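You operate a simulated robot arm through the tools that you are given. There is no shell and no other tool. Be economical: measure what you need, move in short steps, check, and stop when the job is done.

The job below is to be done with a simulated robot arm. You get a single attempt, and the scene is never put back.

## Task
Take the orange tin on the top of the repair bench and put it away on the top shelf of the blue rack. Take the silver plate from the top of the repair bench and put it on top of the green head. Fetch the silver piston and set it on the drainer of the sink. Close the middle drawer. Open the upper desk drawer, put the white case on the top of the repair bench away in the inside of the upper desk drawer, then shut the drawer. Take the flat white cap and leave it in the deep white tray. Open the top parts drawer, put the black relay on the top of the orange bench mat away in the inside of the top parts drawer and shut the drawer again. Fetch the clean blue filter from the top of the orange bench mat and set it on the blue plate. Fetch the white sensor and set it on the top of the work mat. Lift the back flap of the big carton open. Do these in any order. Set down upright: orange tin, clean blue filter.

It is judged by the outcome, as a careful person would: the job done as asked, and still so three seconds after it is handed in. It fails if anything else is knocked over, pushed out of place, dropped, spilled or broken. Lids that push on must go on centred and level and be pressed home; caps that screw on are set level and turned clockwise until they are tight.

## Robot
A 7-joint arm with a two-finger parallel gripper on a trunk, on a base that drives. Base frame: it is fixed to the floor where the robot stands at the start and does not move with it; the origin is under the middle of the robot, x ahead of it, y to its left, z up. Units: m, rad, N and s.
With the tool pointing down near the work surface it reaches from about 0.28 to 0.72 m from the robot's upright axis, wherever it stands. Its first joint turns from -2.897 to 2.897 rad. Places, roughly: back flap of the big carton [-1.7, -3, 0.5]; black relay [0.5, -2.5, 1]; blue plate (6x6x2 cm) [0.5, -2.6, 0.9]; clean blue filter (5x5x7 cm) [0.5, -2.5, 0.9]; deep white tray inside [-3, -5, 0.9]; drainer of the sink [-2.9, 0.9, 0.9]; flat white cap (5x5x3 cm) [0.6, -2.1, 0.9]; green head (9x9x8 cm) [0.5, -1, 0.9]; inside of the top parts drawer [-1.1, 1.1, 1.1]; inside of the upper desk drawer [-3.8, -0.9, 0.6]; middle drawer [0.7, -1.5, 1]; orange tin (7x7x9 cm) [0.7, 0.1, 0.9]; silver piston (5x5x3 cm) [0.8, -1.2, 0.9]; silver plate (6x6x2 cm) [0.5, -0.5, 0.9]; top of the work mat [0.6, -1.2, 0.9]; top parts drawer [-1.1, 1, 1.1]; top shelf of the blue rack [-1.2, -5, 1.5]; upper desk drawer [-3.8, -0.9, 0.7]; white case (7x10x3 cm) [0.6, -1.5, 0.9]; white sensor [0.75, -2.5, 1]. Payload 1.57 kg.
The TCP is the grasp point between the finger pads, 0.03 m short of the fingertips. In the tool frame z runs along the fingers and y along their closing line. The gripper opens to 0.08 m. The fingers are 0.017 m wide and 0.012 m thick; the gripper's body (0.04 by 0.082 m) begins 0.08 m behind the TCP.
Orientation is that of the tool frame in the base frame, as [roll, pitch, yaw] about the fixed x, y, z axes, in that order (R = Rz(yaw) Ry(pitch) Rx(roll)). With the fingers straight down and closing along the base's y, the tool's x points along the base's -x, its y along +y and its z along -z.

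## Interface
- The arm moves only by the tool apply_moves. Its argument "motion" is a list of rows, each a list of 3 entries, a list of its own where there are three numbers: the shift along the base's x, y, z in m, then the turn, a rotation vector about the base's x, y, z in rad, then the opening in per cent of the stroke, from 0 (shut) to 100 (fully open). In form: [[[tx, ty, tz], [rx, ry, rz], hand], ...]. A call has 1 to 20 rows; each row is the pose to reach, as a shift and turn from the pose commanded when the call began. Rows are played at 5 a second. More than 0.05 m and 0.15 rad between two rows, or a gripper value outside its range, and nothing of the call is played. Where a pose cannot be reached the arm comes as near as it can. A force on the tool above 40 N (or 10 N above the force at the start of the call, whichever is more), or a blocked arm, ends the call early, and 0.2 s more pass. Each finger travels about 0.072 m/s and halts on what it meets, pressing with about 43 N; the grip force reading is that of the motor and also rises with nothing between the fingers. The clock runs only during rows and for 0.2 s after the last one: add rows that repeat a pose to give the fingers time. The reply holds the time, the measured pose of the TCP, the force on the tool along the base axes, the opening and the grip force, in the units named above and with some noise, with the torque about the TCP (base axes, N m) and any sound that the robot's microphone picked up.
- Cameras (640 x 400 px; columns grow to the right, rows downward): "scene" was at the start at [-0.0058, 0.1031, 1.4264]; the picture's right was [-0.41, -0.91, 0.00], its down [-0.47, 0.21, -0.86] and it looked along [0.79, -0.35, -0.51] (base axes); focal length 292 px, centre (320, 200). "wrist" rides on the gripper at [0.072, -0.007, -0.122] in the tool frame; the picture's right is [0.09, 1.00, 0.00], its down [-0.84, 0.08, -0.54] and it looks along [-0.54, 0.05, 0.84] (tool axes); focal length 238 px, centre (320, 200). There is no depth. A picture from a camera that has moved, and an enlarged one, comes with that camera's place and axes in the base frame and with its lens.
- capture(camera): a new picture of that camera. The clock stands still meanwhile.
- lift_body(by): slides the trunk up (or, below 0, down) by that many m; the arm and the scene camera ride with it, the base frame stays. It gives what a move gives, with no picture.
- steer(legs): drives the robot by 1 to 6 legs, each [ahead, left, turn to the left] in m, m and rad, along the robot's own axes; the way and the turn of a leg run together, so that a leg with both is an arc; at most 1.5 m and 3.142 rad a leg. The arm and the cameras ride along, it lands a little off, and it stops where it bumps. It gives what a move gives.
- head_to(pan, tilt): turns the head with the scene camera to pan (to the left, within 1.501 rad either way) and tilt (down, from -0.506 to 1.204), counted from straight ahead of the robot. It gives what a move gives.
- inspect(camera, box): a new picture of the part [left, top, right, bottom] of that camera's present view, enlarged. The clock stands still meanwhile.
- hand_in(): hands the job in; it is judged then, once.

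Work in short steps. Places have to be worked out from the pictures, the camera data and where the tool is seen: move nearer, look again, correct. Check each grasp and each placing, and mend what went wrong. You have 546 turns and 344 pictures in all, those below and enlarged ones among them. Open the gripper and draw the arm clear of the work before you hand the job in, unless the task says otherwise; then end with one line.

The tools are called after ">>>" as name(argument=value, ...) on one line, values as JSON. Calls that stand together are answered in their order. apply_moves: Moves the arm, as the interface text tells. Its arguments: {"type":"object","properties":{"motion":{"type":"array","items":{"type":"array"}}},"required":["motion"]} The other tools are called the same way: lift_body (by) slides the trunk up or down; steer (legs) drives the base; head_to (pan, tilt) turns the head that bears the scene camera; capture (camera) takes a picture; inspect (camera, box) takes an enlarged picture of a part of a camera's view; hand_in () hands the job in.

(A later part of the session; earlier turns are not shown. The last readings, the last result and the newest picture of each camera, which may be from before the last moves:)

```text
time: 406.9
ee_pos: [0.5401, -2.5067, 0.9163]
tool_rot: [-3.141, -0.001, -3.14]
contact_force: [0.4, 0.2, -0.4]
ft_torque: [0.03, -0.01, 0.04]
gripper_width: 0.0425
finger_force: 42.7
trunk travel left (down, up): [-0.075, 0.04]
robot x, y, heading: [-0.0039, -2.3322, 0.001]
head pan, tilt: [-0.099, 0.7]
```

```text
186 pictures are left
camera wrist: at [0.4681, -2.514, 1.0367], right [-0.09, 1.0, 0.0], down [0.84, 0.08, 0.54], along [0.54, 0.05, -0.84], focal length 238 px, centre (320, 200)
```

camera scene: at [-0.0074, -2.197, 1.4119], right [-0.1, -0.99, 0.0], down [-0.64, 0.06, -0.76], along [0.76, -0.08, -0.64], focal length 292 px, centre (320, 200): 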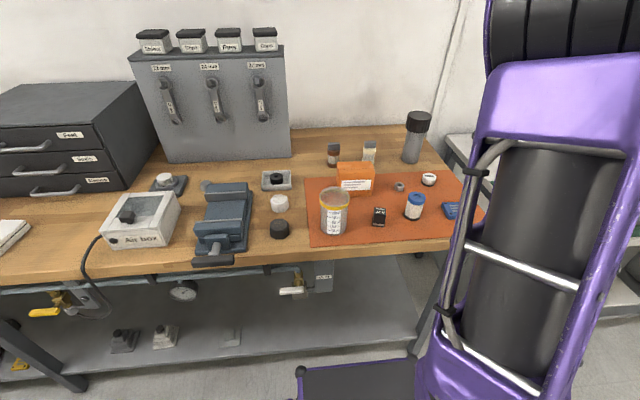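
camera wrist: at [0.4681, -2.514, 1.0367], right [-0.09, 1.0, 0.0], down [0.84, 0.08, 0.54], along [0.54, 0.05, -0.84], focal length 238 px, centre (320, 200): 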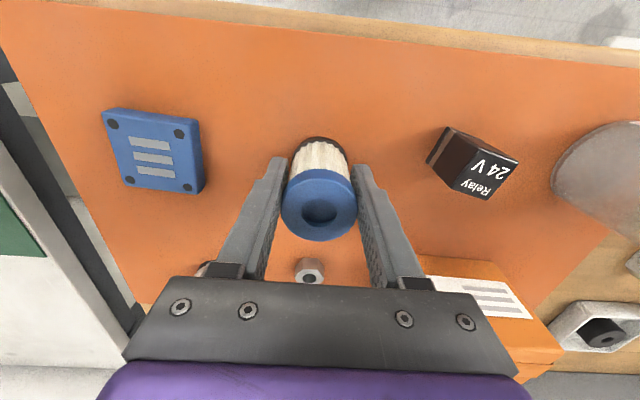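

Gripped. I'll lift, carry over to the plate at (0.538, -2.621) and check.

>>> apply_moves(motion=[[[0, 0, 0.03], [0, 0, 0], 25], [[0, 0, 0.06], [0, 0, 0], 25], [[-0.001, -0.04, 0.06], [0, 0, 0], 25], [[-0.002, -0.08, 0.06], [0, 0, 0], 25], [[-0.002, -0.114, 0.06], [0, 0, 0], 25], [[-0.002, -0.114, 0.04], [0, 0, 0], 25], [[-0.002, -0.114, 0.04], [0, 0, 0], 25]])

>>> capture(camera="wrist")

>>> inspect(camera="scene", box=[390, 150, 490, 230])

```text
time: 408.5
ee_pos: [0.5386, -2.6209, 0.9562]
tool_rot: [-3.141, 0.001, -3.141]
contact_force: [0.0, 0.3, -0.9]
ft_torque: [-0.01, -0.03, 0.0]
gripper_width: 0.0421
finger_force: 43.2
trunk travel left (down, up): [-0.075, 0.04]
robot x, y, heading: [-0.0027, -2.3289, -0.003]
head pan, tilt: [-0.099, 0.7]
```

```text
185 pictures are left
camera wrist: at [0.4668, -2.627, 1.0773], right [-0.09, 1.0, 0.0], down [0.84, 0.08, 0.54], along [0.54, 0.05, -0.84], focal length 238 px, centre (320, 200)
```

wrist: 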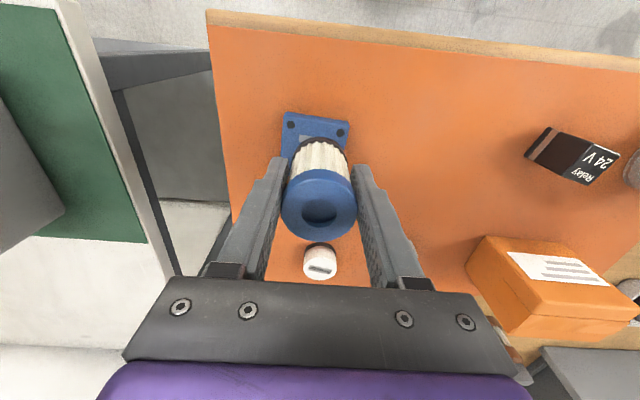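

```text
5.00 times, centred on (440, 190) of scene
camera zoom: at [-0.0073, -2.197, 1.412], right [-0.1, -0.99, 0.0], down [-0.64, 0.06, -0.76], along [0.76, -0.08, -0.64], focal length 1460 px, centre (-280, 250)
```

zoom: 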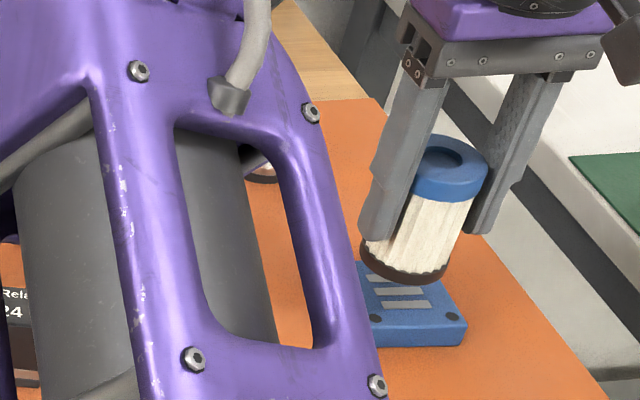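

Nicely over the plate. I'll make a tiny y shift and lower to contact.

>>> apply_moves(motion=[[[0.001, -0.003, -0.01], [0, 0, 0], 25], [[0.001, -0.003, -0.016], [0, 0, 0], 25], [[0.001, -0.003, -0.019], [0, 0, 0], 25], [[0.001, -0.003, -0.019], [0, 0, 0], 25]])

```text
time: 409.5
ee_pos: [0.5402, -2.6233, 0.9387]
tool_rot: [3.141, 0.001, -3.14]
contact_force: [-0.8, -0.1, -0.1]
ft_torque: [-0.01, 0.02, 0.0]
gripper_width: 0.042
finger_force: 43.1
trunk travel left (down, up): [-0.075, 0.04]
robot x, y, heading: [-0.0076, -2.3313, -0.0]
head pan, tilt: [-0.099, 0.7]
```

>>> apply_moves(motion=[[[0, 0, -0.002], [0, 0, 0], 25], [[0, 0, -0.004], [0, 0, 0], 25], [[0, 0, -0.004], [0, 0, 0], 25]])

```text
time: 410.3
ee_pos: [0.5412, -2.6218, 0.9347]
tool_rot: [-3.141, 0.0, 3.14]
contact_force: [-0.4, -0.8, -0.2]
ft_torque: [0.01, 0.01, -0.06]
gripper_width: 0.0421
finger_force: 43.0
trunk travel left (down, up): [-0.075, 0.04]
robot x, y, heading: [-0.0059, -2.331, 0.003]
head pan, tilt: [-0.099, 0.7]
```

No contact yet; a few millimetres more.

>>> apply_moves(motion=[[[0, 0, -0.002], [0, 0, 0], 25], [[0, 0, -0.004], [0, 0, 0], 25], [[0, 0, -0.005], [0, 0, 0], 25], [[0, 0, -0.005], [0, 0, 0], 25]])

>>> inspect(camera="scene", box=[390, 150, 490, 230])

```text
time: 411.3
ee_pos: [0.5405, -2.6227, 0.9328]
tool_rot: [-3.139, 0.005, -3.139]
contact_force: [2.0, 2.0, 30.4]
ft_torque: [0.39, -0.17, 0.02]
gripper_width: 0.042
finger_force: 43.1
trunk travel left (down, up): [-0.075, 0.04]
robot x, y, heading: [-0.0007, -2.3274, 0.001]
head pan, tilt: [-0.099, 0.7]
```

```text
5.00 times, centred on (440, 190) of scene
camera zoom: at [-0.0092, -2.1958, 1.4121], right [-0.1, -0.99, 0.0], down [-0.64, 0.06, -0.77], along [0.76, -0.08, -0.64], focal length 1460 px, centre (-280, 250)
```

zoom: 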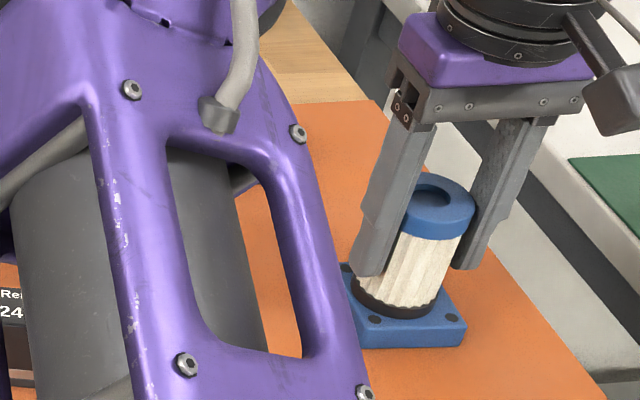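

On the plate. I'll ease the force, release and rise straight up.

>>> apply_moves(motion=[[[0, 0, 0.003], [0, 0, 0], 25], [[0, 0, 0.003], [0, 0, 0], 50], [[0, 0, 0.003], [0, 0, 0], 80], [[0, 0, 0.003], [0, 0, 0], 100], [[0, 0, 0.003], [0, 0, 0], 100], [[0, 0, 0.045], [0, 0, 0], 100], [[0, 0, 0.09], [0, 0, 0], 100], [[0, 0, 0.135], [0, 0, 0], 100]])

>>> capture(camera="wrist")

```text
time: 413.1
ee_pos: [0.541, -2.6238, 1.0652]
tool_rot: [3.141, 0.0, -3.141]
contact_force: [0.5, 0.2, 0.6]
ft_torque: [0.01, 0.04, -0.01]
gripper_width: 0.0799
finger_force: 0.0
trunk travel left (down, up): [-0.075, 0.04]
robot x, y, heading: [-0.0065, -2.3299, -0.003]
head pan, tilt: [-0.099, 0.7]
```

```text
182 pictures are left
camera wrist: at [0.4683, -2.6297, 1.1836], right [-0.09, 1.0, 0.0], down [0.84, 0.08, 0.54], along [0.54, 0.05, -0.84], focal length 238 px, centre (320, 200)
```

wrist: 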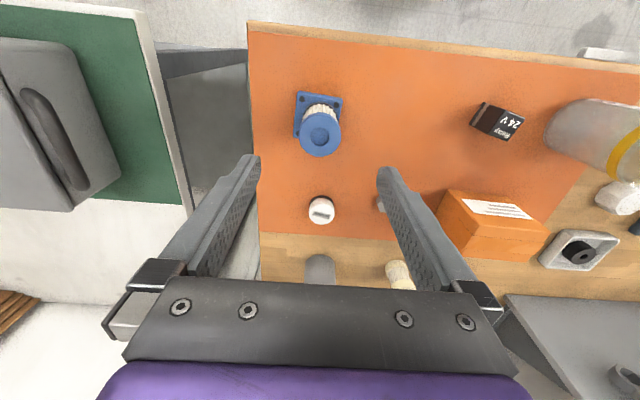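

The filter stands on the blue plate. Next the sensor at about (0.666, -2.61). I'll shift the base closer.

>>> steer(legs=[[0.04, -0.1, 0]])

>>> apply_moves(motion=[[[0.0, 0.04, 0], [0, 0, 0], 100], [[0.02, 0.08, 0], [0, 0, 0], 100], [[0.05, 0.11, 0], [0, 0, 0], 100], [[0.065, 0.113, 0], [0, 0, 0], 100], [[0.065, 0.113, 0], [0, 0, 0], 100]])

>>> capture(camera="wrist")

```text
time: 414.8
ee_pos: [0.5808, -2.7229, 1.0625]
tool_rot: [-3.141, -0.001, 3.141]
contact_force: [-0.1, 0.3, 0.0]
ft_torque: [-0.03, -0.02, 0.0]
gripper_width: 0.08
finger_force: 0.0
trunk travel left (down, up): [-0.075, 0.04]
robot x, y, heading: [0.0358, -2.4297, 0.003]
head pan, tilt: [-0.099, 0.7]
```

```text
time: 416.0
ee_pos: [0.6469, -2.6096, 1.0627]
tool_rot: [-3.14, 0.001, -3.141]
contact_force: [-0.2, 0.4, -0.5]
ft_torque: [0.01, 0.0, 0.02]
gripper_width: 0.0801
finger_force: 0.1
trunk travel left (down, up): [-0.075, 0.04]
robot x, y, heading: [0.0344, -2.4299, 0.005]
head pan, tilt: [-0.099, 0.7]
```

```text
181 pictures are left
camera wrist: at [0.5731, -2.6164, 1.1829], right [-0.09, 1.0, 0.0], down [0.84, 0.08, 0.54], along [0.54, 0.05, -0.84], focal length 238 px, centre (320, 200)
```

wrist: 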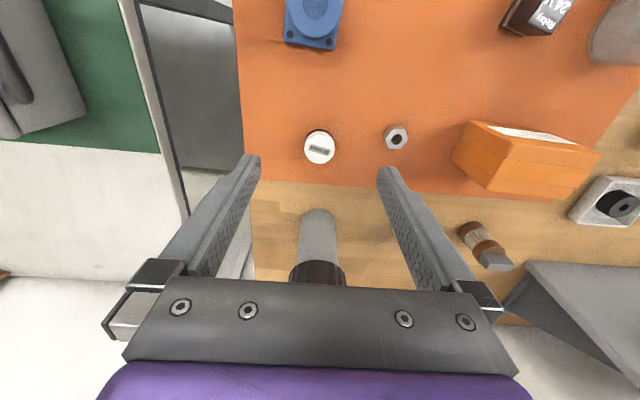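

Sensor at (0.681, -2.608). I'll move over it and down partway.

>>> apply_moves(motion=[[[0.034, 0.001, 0], [0, 0, 0], 100], [[0.034, 0.001, -0.04], [0, 0, 0], 100], [[0.034, 0.001, -0.08], [0, 0, 0], 100], [[0.034, 0.001, -0.11], [0, 0, 0], 100], [[0.034, 0.001, -0.11], [0, 0, 0], 100]])

>>> capture(camera="wrist")

```text
time: 417.2
ee_pos: [0.6799, -2.6091, 0.9528]
tool_rot: [-3.141, -0.001, -3.14]
contact_force: [-0.2, 0.5, 0.2]
ft_torque: [0.01, 0.02, 0.01]
gripper_width: 0.0798
finger_force: 0.1
trunk travel left (down, up): [-0.075, 0.04]
robot x, y, heading: [0.035, -2.4293, -0.0]
head pan, tilt: [-0.099, 0.7]
```

```text
180 pictures are left
camera wrist: at [0.6069, -2.6159, 1.073], right [-0.09, 1.0, 0.0], down [0.84, 0.08, 0.54], along [0.54, 0.05, -0.84], focal length 238 px, centre (320, 200)
```

wrist: 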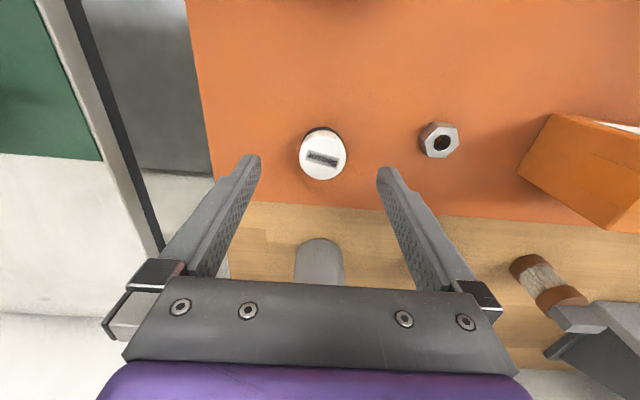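

Centred. I'll descend so the tips are just above the mat, and grip.

>>> apply_moves(motion=[[[0.003, 0.003, -0.025], [0, 0, 0], 100], [[0.003, 0.003, -0.049], [0, 0, 0], 100], [[0.003, 0.003, -0.049], [0, 0, 0], 70], [[0.003, 0.003, -0.049], [0, 0, 0], 40], [[0.003, 0.003, -0.049], [0, 0, 0], 20], [[0.003, 0.003, -0.049], [0, 0, 0], 20]])

>>> capture(camera="wrist")

```text
time: 418.6
ee_pos: [0.6827, -2.605, 0.9045]
tool_rot: [3.141, 0.0, 3.14]
contact_force: [0.4, 0.3, -0.8]
ft_torque: [0.04, -0.01, 0.01]
gripper_width: 0.0372
finger_force: 42.6
trunk travel left (down, up): [-0.075, 0.04]
robot x, y, heading: [0.0376, -2.4251, -0.004]
head pan, tilt: [-0.099, 0.7]
```

```text
179 pictures are left
camera wrist: at [0.6096, -2.6126, 1.0243], right [-0.09, 1.0, 0.0], down [0.84, 0.08, 0.54], along [0.54, 0.05, -0.84], focal length 238 px, centre (320, 200)
```

wrist: 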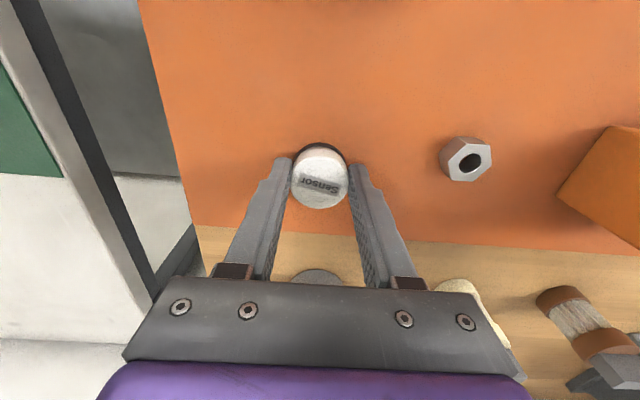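

Sensor gripped. I'll lift, retract, and drive left along the bench to the work mat.

>>> apply_moves(motion=[[[0, 0, 0.045], [0, 0, 0], 20], [[0, 0, 0.09], [0, 0, 0], 20], [[0, 0, 0.135], [0, 0, 0], 20], [[0, 0, 0.18], [0, 0, 0], 20], [[-0.03, -0.01, 0.21], [0, 0, 0], 20], [[-0.07, -0.03, 0.22], [0, 0, 0], 20], [[-0.11, -0.05, 0.22], [0, 0, 0], 20], [[-0.15, -0.07, 0.22], [0, 0, 0], 20], [[-0.19, -0.09, 0.22], [0, 0, 0], 20], [[-0.23, -0.11, 0.22], [0, 0, 0], 20], [[-0.27, -0.12, 0.22], [0, 0, 0], 20], [[-0.3, -0.12, 0.22], [0, 0, 0], 20]])

>>> steer(legs=[[-0.03, 0, 0], [0, 1.38, 0]])

>>> capture(camera="scene")

>>> capture(camera="wrist")

```text
time: 421.2
ee_pos: [0.3823, -2.7245, 1.1236]
tool_rot: [3.141, 0.0, -3.139]
contact_force: [0.5, -0.5, -0.3]
ft_torque: [0.0, 0.03, -0.05]
gripper_width: 0.0371
finger_force: 42.8
trunk travel left (down, up): [-0.075, 0.04]
robot x, y, heading: [0.0358, -2.4289, 0.001]
head pan, tilt: [-0.099, 0.7]
```

```text
time: 435.1
ee_pos: [0.3523, -1.3366, 1.1254]
tool_rot: [3.14, -0.001, -3.137]
contact_force: [0.1, 0.7, -0.1]
ft_torque: [0.01, -0.02, 0.0]
gripper_width: 0.0372
finger_force: 43.0
trunk travel left (down, up): [-0.075, 0.04]
robot x, y, heading: [0.0047, -1.0414, 0.006]
head pan, tilt: [-0.099, 0.7]
```

```text
178 pictures are left
camera scene: at [-0.0008, -0.9112, 1.412], right [-0.1, -1.0, 0.0], down [-0.64, 0.06, -0.76], along [0.76, -0.07, -0.64], focal length 292 px, centre (320, 200)
```

scene: 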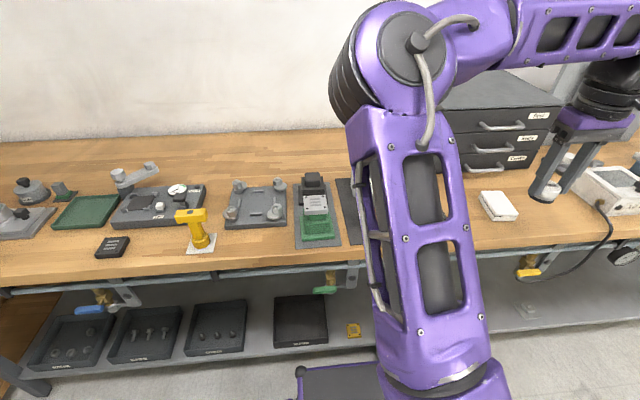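

```text
177 pictures are left
camera wrist: at [0.2786, -1.3448, 1.2446], right [-0.1, 1.0, 0.0], down [0.84, 0.08, 0.54], along [0.54, 0.05, -0.84], focal length 238 px, centre (320, 200)
```

wrist: 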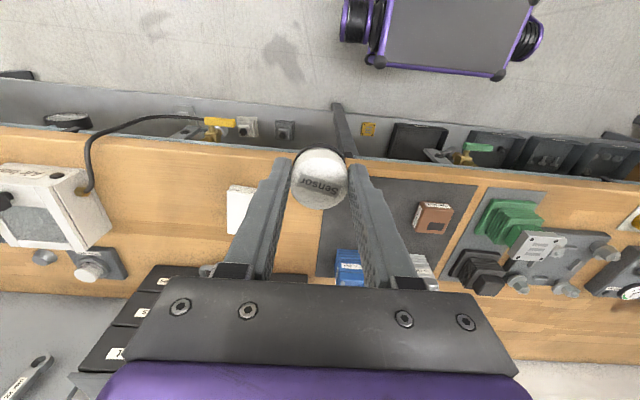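

The mat spans about x 0.47–0.75, y -1.31 to -1.035. I'll set the sensor at a clear spot, (0.55, -1.225).

>>> apply_moves(motion=[[[0.035, 0.02, 0], [0, 0, 0], 20], [[0.07, 0.04, 0], [0, 0, 0], 20], [[0.105, 0.06, 0], [0, 0, 0], 20], [[0.14, 0.08, 0], [0, 0, 0], 20], [[0.175, 0.1, 0], [0, 0, 0], 20], [[0.198, 0.112, 0], [0, 0, 0], 20], [[0.198, 0.112, -0.04], [0, 0, 0], 20], [[0.198, 0.112, -0.08], [0, 0, 0], 20], [[0.198, 0.112, -0.12], [0, 0, 0], 20], [[0.198, 0.112, -0.16], [0, 0, 0], 20], [[0.198, 0.112, -0.16], [0, 0, 0], 20]])

>>> capture(camera="wrist")

```text
time: 437.5
ee_pos: [0.5498, -1.2262, 0.9637]
tool_rot: [-3.141, -0.001, -3.136]
contact_force: [0.2, 0.2, -0.9]
ft_torque: [0.03, 0.02, -0.01]
gripper_width: 0.0373
finger_force: 42.9
trunk travel left (down, up): [-0.075, 0.04]
robot x, y, heading: [0.0022, -1.0405, 0.001]
head pan, tilt: [-0.099, 0.7]
```

```text
176 pictures are left
camera wrist: at [0.4765, -1.2335, 1.0841], right [-0.1, 1.0, 0.0], down [0.84, 0.08, 0.54], along [0.54, 0.05, -0.84], focal length 238 px, centre (320, 200)
```

wrist: 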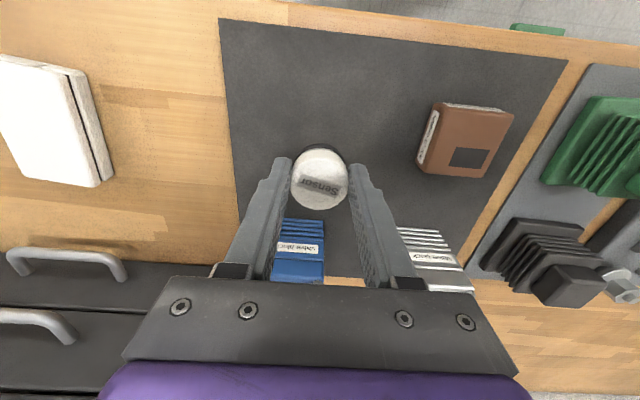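

The spot is clear. I'll lower to contact.

>>> apply_moves(motion=[[[0, 0, -0.03], [0, 0, 0], 20], [[0, 0, -0.05], [0, 0, 0], 20], [[0, 0, -0.056], [0, 0, 0], 20], [[0, 0, -0.059], [0, 0, 0], 20], [[0, 0, -0.059], [0, 0, 0], 20]])

```text
time: 438.7
ee_pos: [0.5495, -1.2266, 0.9047]
tool_rot: [3.141, -0.001, -3.138]
contact_force: [0.3, 0.3, -0.5]
ft_torque: [0.03, 0.02, 0.02]
gripper_width: 0.0373
finger_force: 43.1
trunk travel left (down, up): [-0.075, 0.04]
robot x, y, heading: [-0.0002, -1.0418, 0.005]
head pan, tilt: [-0.099, 0.7]
```

>>> apply_moves(motion=[[[0, 0, -0.002], [0, 0, 0], 20], [[0, 0, -0.004], [0, 0, 0], 20], [[0, 0, -0.004], [0, 0, 0], 20]])

```text
time: 439.5
ee_pos: [0.5501, -1.226, 0.9042]
tool_rot: [-3.139, 0.004, -3.136]
contact_force: [1.1, 1.6, 16.4]
ft_torque: [0.1, -0.02, 0.02]
gripper_width: 0.0371
finger_force: 42.6
trunk travel left (down, up): [-0.075, 0.04]
robot x, y, heading: [0.0032, -1.0409, 0.004]
head pan, tilt: [-0.099, 0.7]
```

Contact made. I'll release and rise; the white case is close by, so it's next.

>>> apply_moves(motion=[[[0, 0, 0.002], [0, 0, 0], 30], [[0, 0, 0.002], [0, 0, 0], 60], [[0, 0, 0.002], [0, 0, 0], 90], [[0, 0, 0.002], [0, 0, 0], 100], [[0, 0, 0.045], [0, 0, 0], 100], [[0, 0, 0.09], [0, 0, 0], 100], [[0, 0, 0.135], [0, 0, 0], 100], [[0, 0, 0.18], [0, 0, 0], 100]])

>>> capture(camera="wrist")

>>> steer(legs=[[0, -0.3, 0]])

>>> capture(camera="wrist")

>>> capture(camera="scene")

```text
time: 441.3
ee_pos: [0.5497, -1.2254, 1.0824]
tool_rot: [-3.141, -0.001, -3.136]
contact_force: [-0.3, 0.5, 0.5]
ft_torque: [0.03, -0.02, 0.0]
gripper_width: 0.0801
finger_force: 0.0
trunk travel left (down, up): [-0.075, 0.04]
robot x, y, heading: [0.0014, -1.0386, 0.004]
head pan, tilt: [-0.099, 0.7]
```

```text
175 pictures are left
camera wrist: at [0.4766, -1.2325, 1.202], right [-0.1, 1.0, 0.0], down [0.84, 0.08, 0.54], along [0.54, 0.05, -0.84], focal length 238 px, centre (320, 200)
```

wrist: 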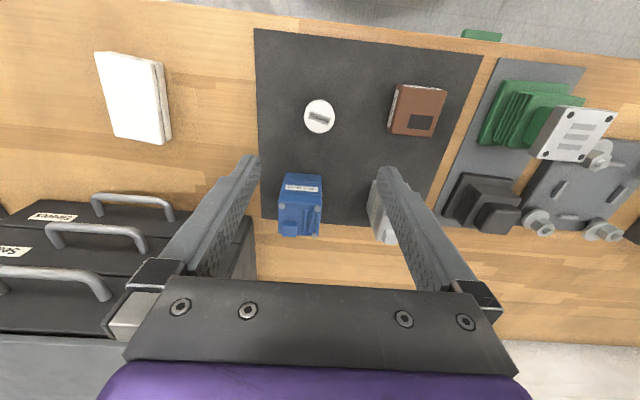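

```text
time: 444.8
ee_pos: [0.5516, -1.5224, 1.0817]
tool_rot: [-3.141, -0.001, -3.131]
contact_force: [-0.9, -0.3, -0.4]
ft_torque: [-0.03, 0.03, 0.0]
gripper_width: 0.0797
finger_force: 0.1
trunk travel left (down, up): [-0.075, 0.04]
robot x, y, heading: [0.0034, -1.3429, 0.009]
head pan, tilt: [-0.099, 0.7]
```

```text
174 pictures are left
camera wrist: at [0.4785, -1.5321, 1.2017], right [-0.1, 0.99, 0.0], down [0.84, 0.08, 0.54], along [0.54, 0.05, -0.84], focal length 238 px, centre (320, 200)
```

wrist: 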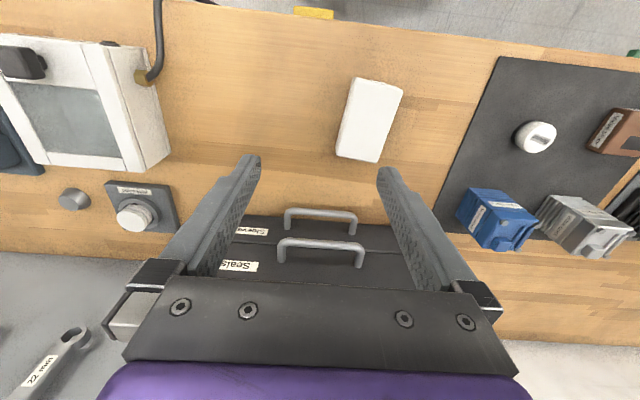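

```text
173 pictures are left
camera scene: at [0.0004, -1.2117, 1.4119], right [-0.09, -1.0, 0.0], down [-0.64, 0.06, -0.76], along [0.76, -0.07, -0.64], focal length 292 px, centre (320, 200)
```

scene: 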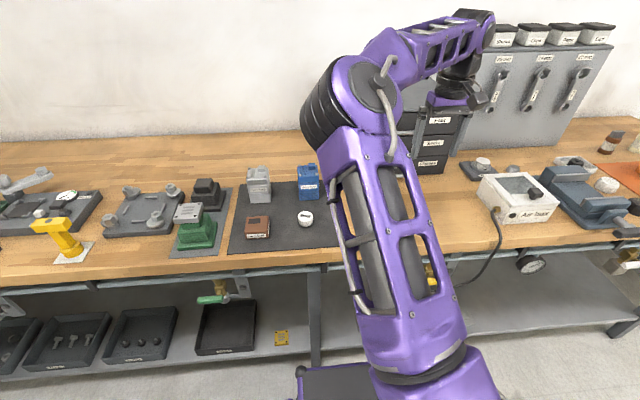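

The sensor sits on the mat. The white case is centred at about (0.554, -1.467), yawed about -0.09 rad. I'll move over it.

>>> apply_moves(motion=[[[0.001, 0.03, 0], [0, 0, -0.05], 100], [[0.003, 0.055, 0], [0, 0, -0.1], 100], [[0.003, 0.055, -0.04], [0, 0, -0.1], 100], [[0.003, 0.055, -0.08], [0, 0, -0.1], 100], [[0.003, 0.055, -0.12], [0, 0, -0.1], 100], [[0.003, 0.055, -0.12], [0, 0, -0.1], 100]])

>>> capture(camera="wrist")

```text
time: 446.2
ee_pos: [0.5548, -1.4694, 0.9618]
tool_rot: [3.141, -0.002, 3.049]
contact_force: [-0.5, -0.9, -0.5]
ft_torque: [0.01, -0.02, -0.03]
gripper_width: 0.08
finger_force: 0.1
trunk travel left (down, up): [-0.075, 0.04]
robot x, y, heading: [0.0023, -1.3426, 0.009]
head pan, tilt: [-0.099, 0.7]
```

```text
172 pictures are left
camera wrist: at [0.4803, -1.4696, 1.0819], right [0.0, 1.0, 0.0], down [0.84, 0.0, 0.54], along [0.54, 0.0, -0.84], focal length 238 px, centre (320, 200)
```

wrist: 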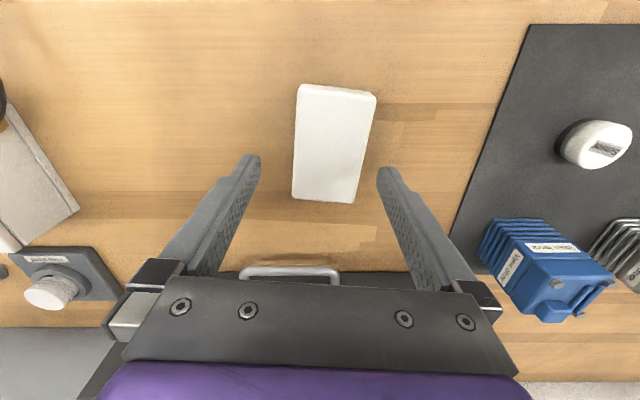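

Fine correction: +7.5 mm in y and a touch of yaw; then descend and grip.

>>> apply_moves(motion=[[[-0.002, 0.0075, -0.02], [0, 0, -0.015], 100], [[-0.002, 0.0075, -0.045], [0, 0, -0.015], 100], [[-0.002, 0.0075, -0.058], [0, 0, -0.015], 100], [[-0.002, 0.0075, -0.058], [0, 0, -0.015], 75], [[-0.002, 0.0075, -0.058], [0, 0, -0.015], 50], [[-0.002, 0.0075, -0.058], [0, 0, -0.015], 50]])

>>> capture(camera="wrist")

```text
time: 447.6
ee_pos: [0.5523, -1.4609, 0.9041]
tool_rot: [-3.142, -0.001, 3.033]
contact_force: [0.8, -0.2, -0.4]
ft_torque: [0.04, -0.05, 0.02]
gripper_width: 0.0611
finger_force: 42.7
trunk travel left (down, up): [-0.075, 0.04]
robot x, y, heading: [0.0063, -1.3449, 0.008]
head pan, tilt: [-0.099, 0.7]
```

```text
171 pictures are left
camera wrist: at [0.4787, -1.461, 1.0237], right [0.01, 1.0, 0.0], down [0.84, -0.01, 0.54], along [0.54, -0.01, -0.84], focal length 238 px, centre (320, 200)
```

wrist: 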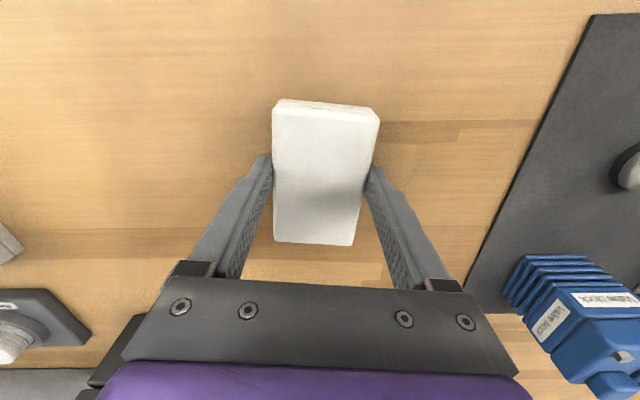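

Case gripped. I'll lift and retract, then drive via the aisle to the desk.

>>> apply_moves(motion=[[[0, 0, 0.045], [0, 0, 0], 50], [[0, 0, 0.09], [0, 0, 0], 50], [[0, 0, 0.135], [0, 0, 0], 50], [[0, 0, 0.18], [0, 0, 0], 50], [[-0.02, -0.02, 0.21], [0, 0, 0], 50], [[-0.05, -0.05, 0.22], [0, 0, 0.05], 50], [[-0.08, -0.08, 0.22], [0, 0, 0.1], 50], [[-0.11, -0.11, 0.22], [0, 0, 0.1], 50], [[-0.14, -0.14, 0.22], [0, 0, 0.1], 50], [[-0.17, -0.165, 0.22], [0, 0, 0.1], 50], [[-0.2, -0.18, 0.22], [0, 0, 0.1], 50]])

>>> steer(legs=[[-0.44, 0, 0], [0, 1.34, 0], [0, 0, 3.135]])

```text
time: 450.0
ee_pos: [0.3521, -1.642, 1.1235]
tool_rot: [-3.14, 0.001, 3.136]
contact_force: [0.4, -0.7, -0.7]
ft_torque: [0.01, 0.03, 0.02]
gripper_width: 0.0612
finger_force: 43.5
trunk travel left (down, up): [-0.075, 0.04]
robot x, y, heading: [0.004, -1.3462, 0.007]
head pan, tilt: [-0.099, 0.7]
```

```text
time: 452.7
ee_pos: [-0.0707, -1.6404, 1.1237]
tool_rot: [3.141, 0.003, -3.141]
contact_force: [0.3, -0.1, -1.3]
ft_torque: [0.0, 0.03, 0.02]
gripper_width: 0.0609
finger_force: 43.0
trunk travel left (down, up): [-0.075, 0.04]
robot x, y, heading: [-0.4182, -1.3431, 0.017]
head pan, tilt: [-0.099, 0.7]
stopped in leg 1: the robot was blocked; the commanded pose is now the measured one
```

I was blocked backing up, probably against the compressor cart's foot. I'll ease forward and look at it.

>>> steer(legs=[[0.08, 0, -0.015], [0, 0.6, 0]])

>>> head_to(pan=-1.5, tilt=0.5)

>>> capture(camera="scene")

```text
time: 459.6
ee_pos: [0.0062, -1.0414, 1.1237]
tool_rot: [-3.141, 0.0, 3.133]
contact_force: [0.5, 0.1, -1.7]
ft_torque: [-0.05, 0.0, 0.02]
gripper_width: 0.061
finger_force: 43.2
trunk travel left (down, up): [-0.075, 0.04]
robot x, y, heading: [-0.3407, -0.7456, 0.004]
head pan, tilt: [-0.099, 0.7]
```

```text
time: 461.1
ee_pos: [0.0065, -1.0416, 1.1244]
tool_rot: [3.141, 0.001, 3.133]
contact_force: [0.3, -0.7, -0.8]
ft_torque: [0.02, -0.01, -0.02]
gripper_width: 0.0609
finger_force: 43.1
trunk travel left (down, up): [-0.075, 0.04]
robot x, y, heading: [-0.3407, -0.7438, 0.002]
head pan, tilt: [-1.499, 0.499]
```

```text
170 pictures are left
camera scene: at [-0.4231, -0.6944, 1.4297], right [-1.0, -0.08, 0.0], down [-0.04, 0.48, -0.88], along [0.07, -0.88, -0.48], focal length 292 px, centre (320, 200)
```

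scene: 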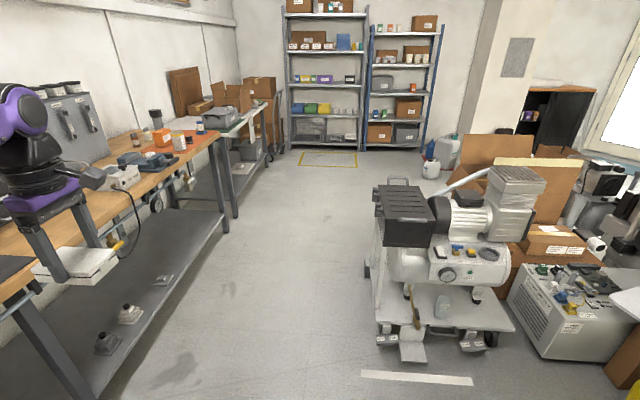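

The cart looks unmoved relative to the floor line. I'll continue: strafe to the corridor, then turn around.

>>> steer(legs=[[0, 0.74, 0], [-0.1, 0, 0], [0, 0, 3.138]])

>>> head_to(pan=0.0, tilt=0.5)

>>> capture(camera="scene")

```text
time: 477.0
ee_pos: [-0.7931, 0.3051, 1.1236]
tool_rot: [-3.141, 0.0, -0.013]
contact_force: [-0.5, -1.3, -1.0]
ft_torque: [-0.02, -0.01, -0.01]
gripper_width: 0.061
finger_force: 43.0
trunk travel left (down, up): [-0.075, 0.04]
robot x, y, heading: [-0.4464, 0.008, -3.143]
head pan, tilt: [-1.499, 0.499]
```

```text
time: 478.6
ee_pos: [-0.7928, 0.3052, 1.1244]
tool_rot: [3.14, 0.001, -0.011]
contact_force: [-1.2, 0.5, -1.3]
ft_torque: [0.01, -0.02, 0.03]
gripper_width: 0.0611
finger_force: 43.1
trunk travel left (down, up): [-0.075, 0.04]
robot x, y, heading: [-0.4473, 0.0072, -3.142]
head pan, tilt: [0.0, 0.499]
```

```text
169 pictures are left
camera scene: at [-0.4462, -0.1346, 1.4297], right [0.0, 1.0, 0.0], down [0.48, 0.0, -0.88], along [-0.88, 0.0, -0.48], focal length 292 px, centre (320, 200)
```

scene: 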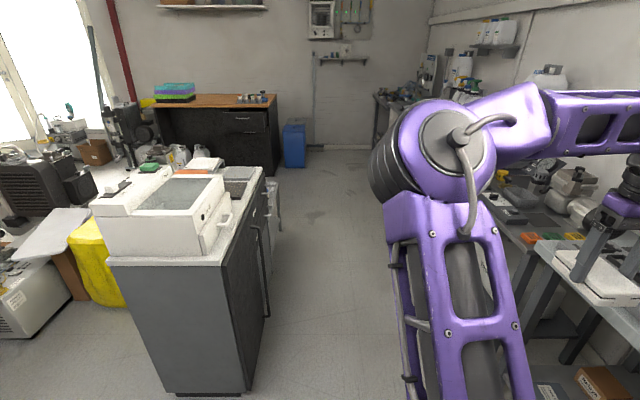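

The way is clear. I'll drive ahead to the desk end of the corridor.

>>> steer(legs=[[1.35, 0, 0], [1.24, 0, 0], [0, 1.13, 0]])

>>> head_to(pan=-0.1, tilt=0.9)

>>> capture(camera="scene")

>>> capture(camera="wrist")

```text
time: 502.0
ee_pos: [-3.3887, -0.8217, 1.1244]
tool_rot: [-3.14, 0.0, -0.011]
contact_force: [-0.3, 0.6, -0.5]
ft_torque: [-0.03, -0.02, 0.0]
gripper_width: 0.061
finger_force: 43.6
trunk travel left (down, up): [-0.075, 0.04]
robot x, y, heading: [-3.0415, -1.1249, -3.141]
head pan, tilt: [0.0, 0.499]
```

```text
time: 502.9
ee_pos: [-3.3883, -0.8219, 1.1246]
tool_rot: [-3.141, 0.002, -0.011]
contact_force: [0.4, 0.3, -0.9]
ft_torque: [-0.05, -0.02, 0.0]
gripper_width: 0.061
finger_force: 43.2
trunk travel left (down, up): [-0.075, 0.04]
robot x, y, heading: [-3.0422, -1.1253, -3.138]
head pan, tilt: [-0.099, 0.901]
```

```text
168 pictures are left
camera scene: at [-3.0252, -1.2546, 1.3959], right [0.1, 1.0, 0.0], down [0.78, -0.08, -0.62], along [-0.62, 0.06, -0.78], focal length 292 px, centre (320, 200)
```

scene: 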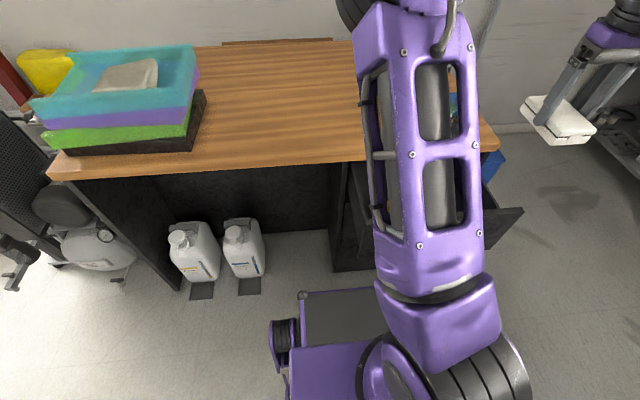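

```text
167 pictures are left
camera wrist: at [-3.3177, -0.8167, 1.2443], right [0.08, -1.0, 0.0], down [-0.84, -0.07, 0.54], along [-0.54, -0.04, -0.84], focal length 238 px, centre (320, 200)
```

wrist: 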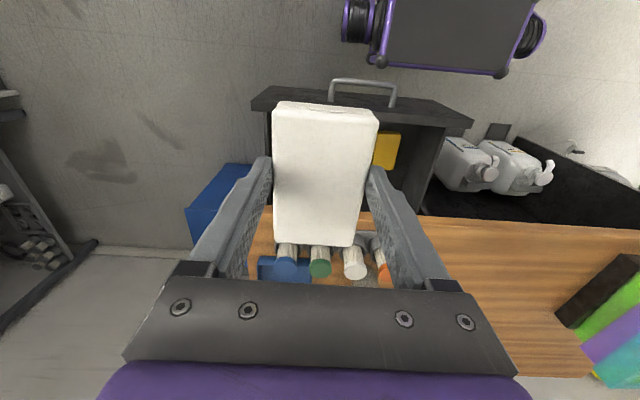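

The drawer interior spans y≈-1.07 to -0.73, with boxes near y≈-1.0 and -0.91. I'll lower the case into the free right part at (-3.53, -0.80).

>>> apply_moves(motion=[[[-0.045, 0.01, 0], [0, 0, 0.011], 50], [[-0.09, 0.018, 0], [0, 0, 0.011], 50], [[-0.135, 0.022, 0], [0, 0, 0.011], 50], [[-0.142, 0.022, -0.03], [0, 0, 0.011], 50], [[-0.142, 0.022, -0.075], [0, 0, 0.011], 50], [[-0.142, 0.022, -0.12], [0, 0, 0.011], 50], [[-0.142, 0.022, -0.165], [0, 0, 0.011], 50], [[-0.142, 0.022, -0.21], [0, 0, 0.011], 50], [[-0.142, 0.022, -0.255], [0, 0, 0.011], 50], [[-0.142, 0.022, -0.255], [0, 0, 0.011], 50]])

>>> capture(camera="wrist")

>>> capture(camera="scene")

```text
time: 505.1
ee_pos: [-3.5312, -0.8001, 0.8687]
tool_rot: [-3.141, 0.0, -0.001]
contact_force: [-0.1, -0.4, -0.6]
ft_torque: [-0.01, -0.01, 0.01]
gripper_width: 0.061
finger_force: 43.4
trunk travel left (down, up): [-0.075, 0.04]
robot x, y, heading: [-3.0459, -1.1239, -3.135]
head pan, tilt: [-0.099, 0.901]
```

```text
166 pictures are left
camera wrist: at [-3.4599, -0.7941, 0.989], right [0.09, -1.0, 0.0], down [-0.84, -0.08, 0.54], along [-0.54, -0.05, -0.84], focal length 238 px, centre (320, 200)
```

wrist: 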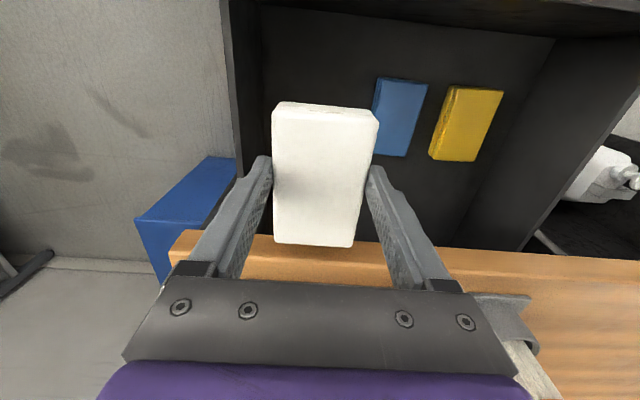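

```text
165 pictures are left
camera scene: at [-3.0253, -1.2546, 1.3958], right [0.1, 1.0, 0.0], down [0.78, -0.08, -0.62], along [-0.62, 0.06, -0.78], focal length 292 px, centre (320, 200)
```

scene: 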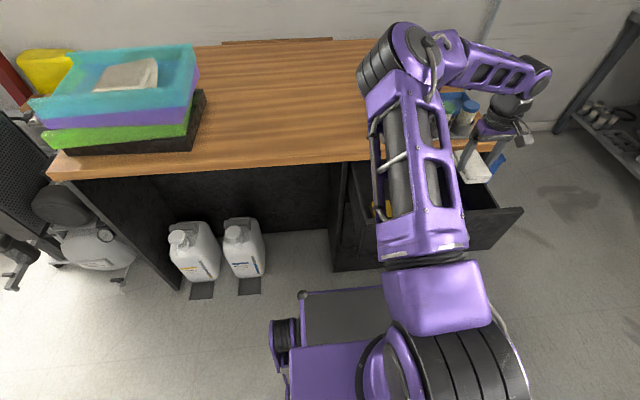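

Good clearance all round. I'll lower further, watching the force.

>>> apply_moves(motion=[[[0, -0.004, -0.04], [0, 0, 0], 50], [[0, -0.004, -0.08], [0, 0, 0], 50], [[0, -0.004, -0.12], [0, 0, 0], 50], [[0, -0.004, -0.14], [0, 0, 0], 50], [[0, -0.004, -0.14], [0, 0, 0], 50]])

>>> capture(camera="wrist")

```text
time: 506.3
ee_pos: [-3.5311, -0.8035, 0.7298]
tool_rot: [3.141, 0.002, 0.0]
contact_force: [0.3, 0.8, -0.7]
ft_torque: [0.02, -0.02, -0.01]
gripper_width: 0.0611
finger_force: 43.7
trunk travel left (down, up): [-0.075, 0.04]
robot x, y, heading: [-3.0411, -1.1203, -3.141]
head pan, tilt: [-0.099, 0.901]
```

```text
164 pictures are left
camera wrist: at [-3.4599, -0.7975, 0.8491], right [0.09, -1.0, 0.0], down [-0.84, -0.08, 0.54], along [-0.54, -0.05, -0.84], focal length 238 px, centre (320, 200)
```

wrist: 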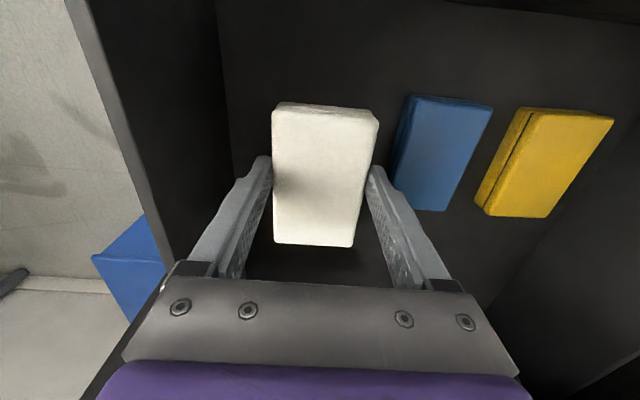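

>>> apply_moves(motion=[[[0, 0, -0.012], [0, 0, 0], 50], [[0, 0, -0.022], [0, 0, 0], 50], [[0, 0, -0.03], [0, 0, 0], 50], [[0, 0, -0.036], [0, 0, 0], 50], [[0, 0, -0.036], [0, 0, 0], 50]])

```text
time: 507.5
ee_pos: [-3.5306, -0.8033, 0.693]
tool_rot: [-3.141, 0.002, 0.0]
contact_force: [-0.1, -0.7, -1.2]
ft_torque: [-0.01, 0.02, -0.03]
gripper_width: 0.0607
finger_force: 42.8
trunk travel left (down, up): [-0.075, 0.04]
robot x, y, heading: [-3.0398, -1.1219, -3.138]
head pan, tilt: [-0.099, 0.901]
```

Not touching yet; I'll continue.

>>> apply_moves(motion=[[[0, 0, -0.006], [0, 0, 0], 50], [[0, 0, -0.012], [0, 0, 0], 50], [[0, 0, -0.016], [0, 0, 0], 50], [[0, 0, -0.02], [0, 0, 0], 50], [[0, 0, -0.02], [0, 0, 0], 50]])

>>> capture(camera="wrist")

```text
time: 508.7
ee_pos: [-3.5314, -0.8047, 0.6733]
tool_rot: [3.142, 0.003, -0.001]
contact_force: [-0.2, 0.1, 2.1]
ft_torque: [-0.08, 0.06, -0.02]
gripper_width: 0.061
finger_force: 43.1
trunk travel left (down, up): [-0.075, 0.04]
robot x, y, heading: [-3.0394, -1.1216, -3.141]
head pan, tilt: [-0.099, 0.901]
```

```text
163 pictures are left
camera wrist: at [-3.4598, -0.798, 0.7935], right [0.09, -1.0, 0.0], down [-0.84, -0.08, 0.54], along [-0.54, -0.05, -0.84], focal length 238 px, centre (320, 200)
```

wrist: 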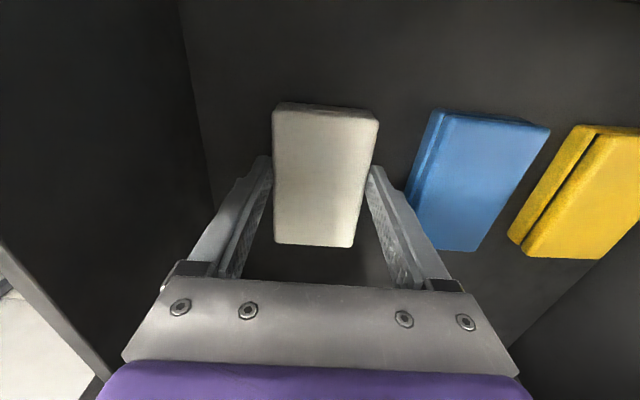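

Touching the drawer floor. I'll open slightly and rise straight up.

>>> apply_moves(motion=[[[0, 0, -0.001], [0, 0, 0], 60], [[0, 0, -0.001], [0, 0, 0], 85], [[0, 0, -0.001], [0, 0, 0], 88], [[0, 0, -0.001], [0, 0, 0], 88], [[0, 0, 0.03], [0, 0, 0], 88], [[0, 0, 0.07], [0, 0, 0], 88], [[0, 0, 0.115], [0, 0, 0], 88], [[0, 0, 0.16], [0, 0, 0], 88], [[0, 0, 0.205], [0, 0, 0], 88], [[0, 0, 0.25], [0, 0, 0], 88], [[0, 0, 0.295], [0, 0, 0], 88], [[0, 0, 0.34], [0, 0, 0], 88], [[0, 0, 0.385], [0, 0, 0], 88]])

>>> capture(camera="wrist")

```text
time: 511.5
ee_pos: [-3.5301, -0.8043, 1.0587]
tool_rot: [-3.141, -0.001, 0.0]
contact_force: [0.0, -0.3, 0.2]
ft_torque: [-0.01, 0.0, 0.03]
gripper_width: 0.0706
finger_force: 0.0
trunk travel left (down, up): [-0.075, 0.04]
robot x, y, heading: [-3.0403, -1.1226, -3.139]
head pan, tilt: [-0.099, 0.901]
```

```text
162 pictures are left
camera wrist: at [-3.4594, -0.7981, 1.1784], right [0.09, -1.0, 0.0], down [-0.84, -0.08, 0.54], along [-0.54, -0.05, -0.84], focal length 238 px, centre (320, 200)
```

wrist: 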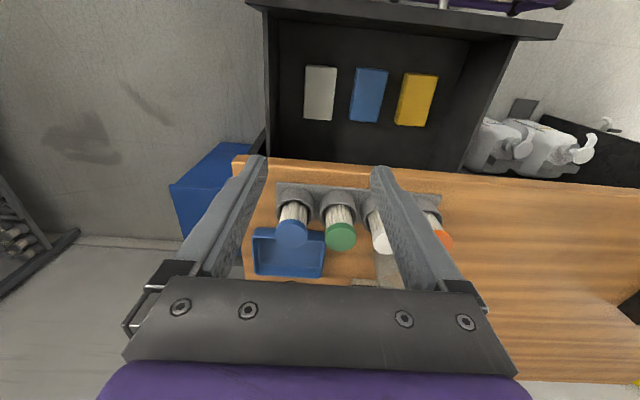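

The case lies in the drawer. To shut it I'll push the panel beside the handle, first with vertical closed fingers, then tilted for the last bit.

>>> apply_moves(motion=[[[0.04, 0.005, 0], [0, 0, 0], 40], [[0.08, 0.01, 0], [0, 0, 0], 0], [[0.12, 0.014, 0], [0, 0, 0], 0], [[0.16, 0.014, 0], [0, 0, 0], 0], [[0.18, 0.014, 0], [0, 0, 0], 0], [[0.18, 0.014, -0.045], [0, 0, 0], 0], [[0.18, 0.014, -0.09], [0, 0, 0], 0], [[0.18, 0.014, -0.135], [0, 0, 0], 0], [[0.18, 0.014, -0.18], [0, 0, 0], 0], [[0.18, 0.014, -0.18], [0, 0, 0], 0]])

>>> capture(camera="wrist")

>>> capture(camera="scene")

```text
time: 513.7
ee_pos: [-3.3503, -0.7912, 0.8775]
tool_rot: [-3.142, 0.002, -0.001]
contact_force: [-0.5, 0.2, -0.8]
ft_torque: [0.01, 0.0, -0.03]
gripper_width: 0.0
finger_force: 21.1
trunk travel left (down, up): [-0.075, 0.04]
robot x, y, heading: [-3.0428, -1.126, -3.137]
head pan, tilt: [-0.099, 0.901]
```

```text
161 pictures are left
camera wrist: at [-3.2795, -0.7842, 0.997], right [0.09, -1.0, 0.0], down [-0.84, -0.08, 0.54], along [-0.54, -0.05, -0.84], focal length 238 px, centre (320, 200)
```

wrist: 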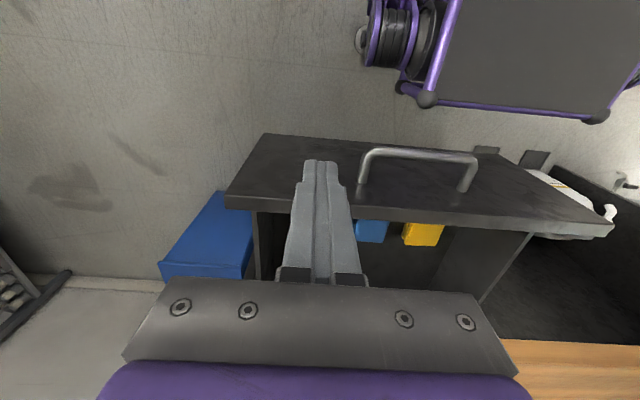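

```text
160 pictures are left
camera scene: at [-3.0252, -1.2546, 1.3958], right [0.1, 1.0, 0.0], down [0.78, -0.08, -0.62], along [-0.62, 0.06, -0.78], focal length 292 px, centre (320, 200)
```

scene: 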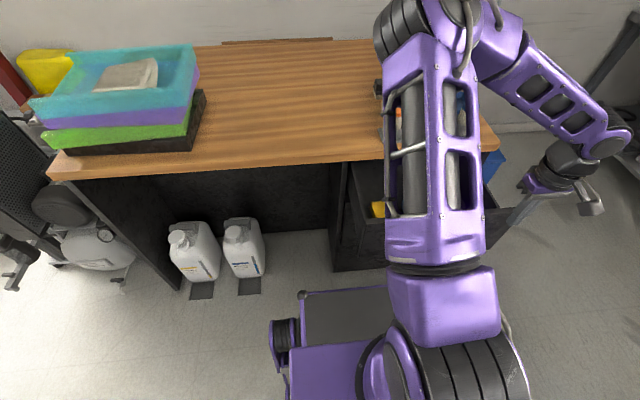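

The fingers are just in front of the panel. I'll lower and push it in gently.

>>> apply_moves(motion=[[[0, 0, -0.04], [0, 0, 0], 0], [[0, 0, -0.08], [0, 0, 0], 0], [[0, 0, -0.12], [0, 0, 0], 0], [[-0.03, 0, -0.12], [0, 0, 0], 0], [[-0.045, 0, -0.12], [0, 0, 0], 0], [[-0.06, 0, -0.12], [0, 0, 0], 0], [[-0.075, 0, -0.12], [0, 0, 0], 0], [[-0.09, 0, -0.12], [0, 0, 0], 0], [[-0.105, 0, -0.12], [0, 0, 0], 0], [[-0.12, 0, -0.12], [0, 0, 0], 0], [[-0.135, 0, -0.12], [0, 0, 0], 0], [[-0.15, 0, -0.12], [0, 0, 0], 0], [[-0.165, 0, -0.12], [0, 0, 0], 0], [[-0.18, 0, -0.12], [0, 0, 0], 0], [[-0.195, 0, -0.12], [0, 0, 0], 0], [[-0.205, 0, -0.12], [0, 0, 0], 0]])

>>> capture(camera="wrist")

```text
time: 517.1
ee_pos: [-3.5564, -0.7889, 0.7582]
tool_rot: [-3.141, 0.003, 0.0]
contact_force: [0.1, -0.5, 0.2]
ft_torque: [0.0, -0.01, 0.01]
gripper_width: 0.0
finger_force: 22.0
trunk travel left (down, up): [-0.075, 0.04]
robot x, y, heading: [-3.0388, -1.1239, -3.136]
head pan, tilt: [-0.099, 0.901]
```

```text
159 pictures are left
camera wrist: at [-3.4855, -0.7839, 0.8787], right [0.09, -1.0, 0.0], down [-0.84, -0.08, 0.54], along [-0.54, -0.05, -0.84], focal length 238 px, centre (320, 200)
```

wrist: 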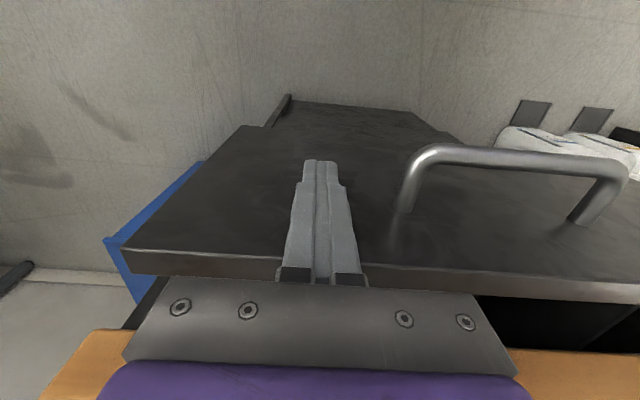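

Most of the way in. I'll back off slightly and tilt the fingers for the final push.

>>> apply_moves(motion=[[[0.03, 0, 0.02], [0, 0, 0], 0], [[0.05, 0, 0.05], [0, 0.12, 0], 0], [[0.06, 0, 0.07], [0, 0.26, 0], 0], [[0.06, 0, 0.07], [0, 0.4, 0], 0], [[0.06, 0, 0.07], [0, 0.54, 0], 0], [[0.06, 0, 0.07], [0, 0.68, 0], 0], [[0.06, 0, 0.06], [0, 0.82, 0], 0], [[0.06, 0, 0.04], [0, 0.94, 0], 0], [[0.06, 0, 0.02], [0, 1.05, 0], 0], [[0.055, 0, 0.005], [0, 1.05, 0], 0], [[0.055, 0, 0.005], [0, 1.05, 0], 0]])

>>> capture(camera="wrist")

```text
time: 519.5
ee_pos: [-3.5011, -0.7896, 0.7637]
tool_rot: [-3.139, 1.052, 0.003]
contact_force: [-0.4, 1.2, 0.0]
ft_torque: [0.0, 0.01, 0.03]
gripper_width: 0.0
finger_force: 21.4
trunk travel left (down, up): [-0.075, 0.04]
robot x, y, heading: [-3.0453, -1.1235, -3.139]
head pan, tilt: [-0.099, 0.901]
```

```text
158 pictures are left
camera wrist: at [-3.36, -0.7845, 0.7596], right [0.05, -1.0, -0.08], down [0.06, -0.08, 1.0], along [-1.0, -0.05, 0.05], focal length 238 px, centre (320, 200)
```

wrist: 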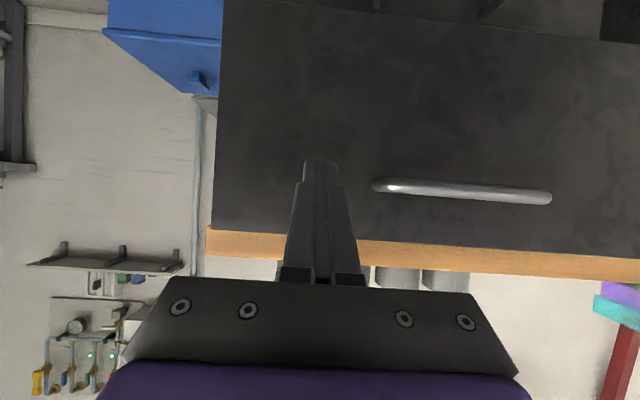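

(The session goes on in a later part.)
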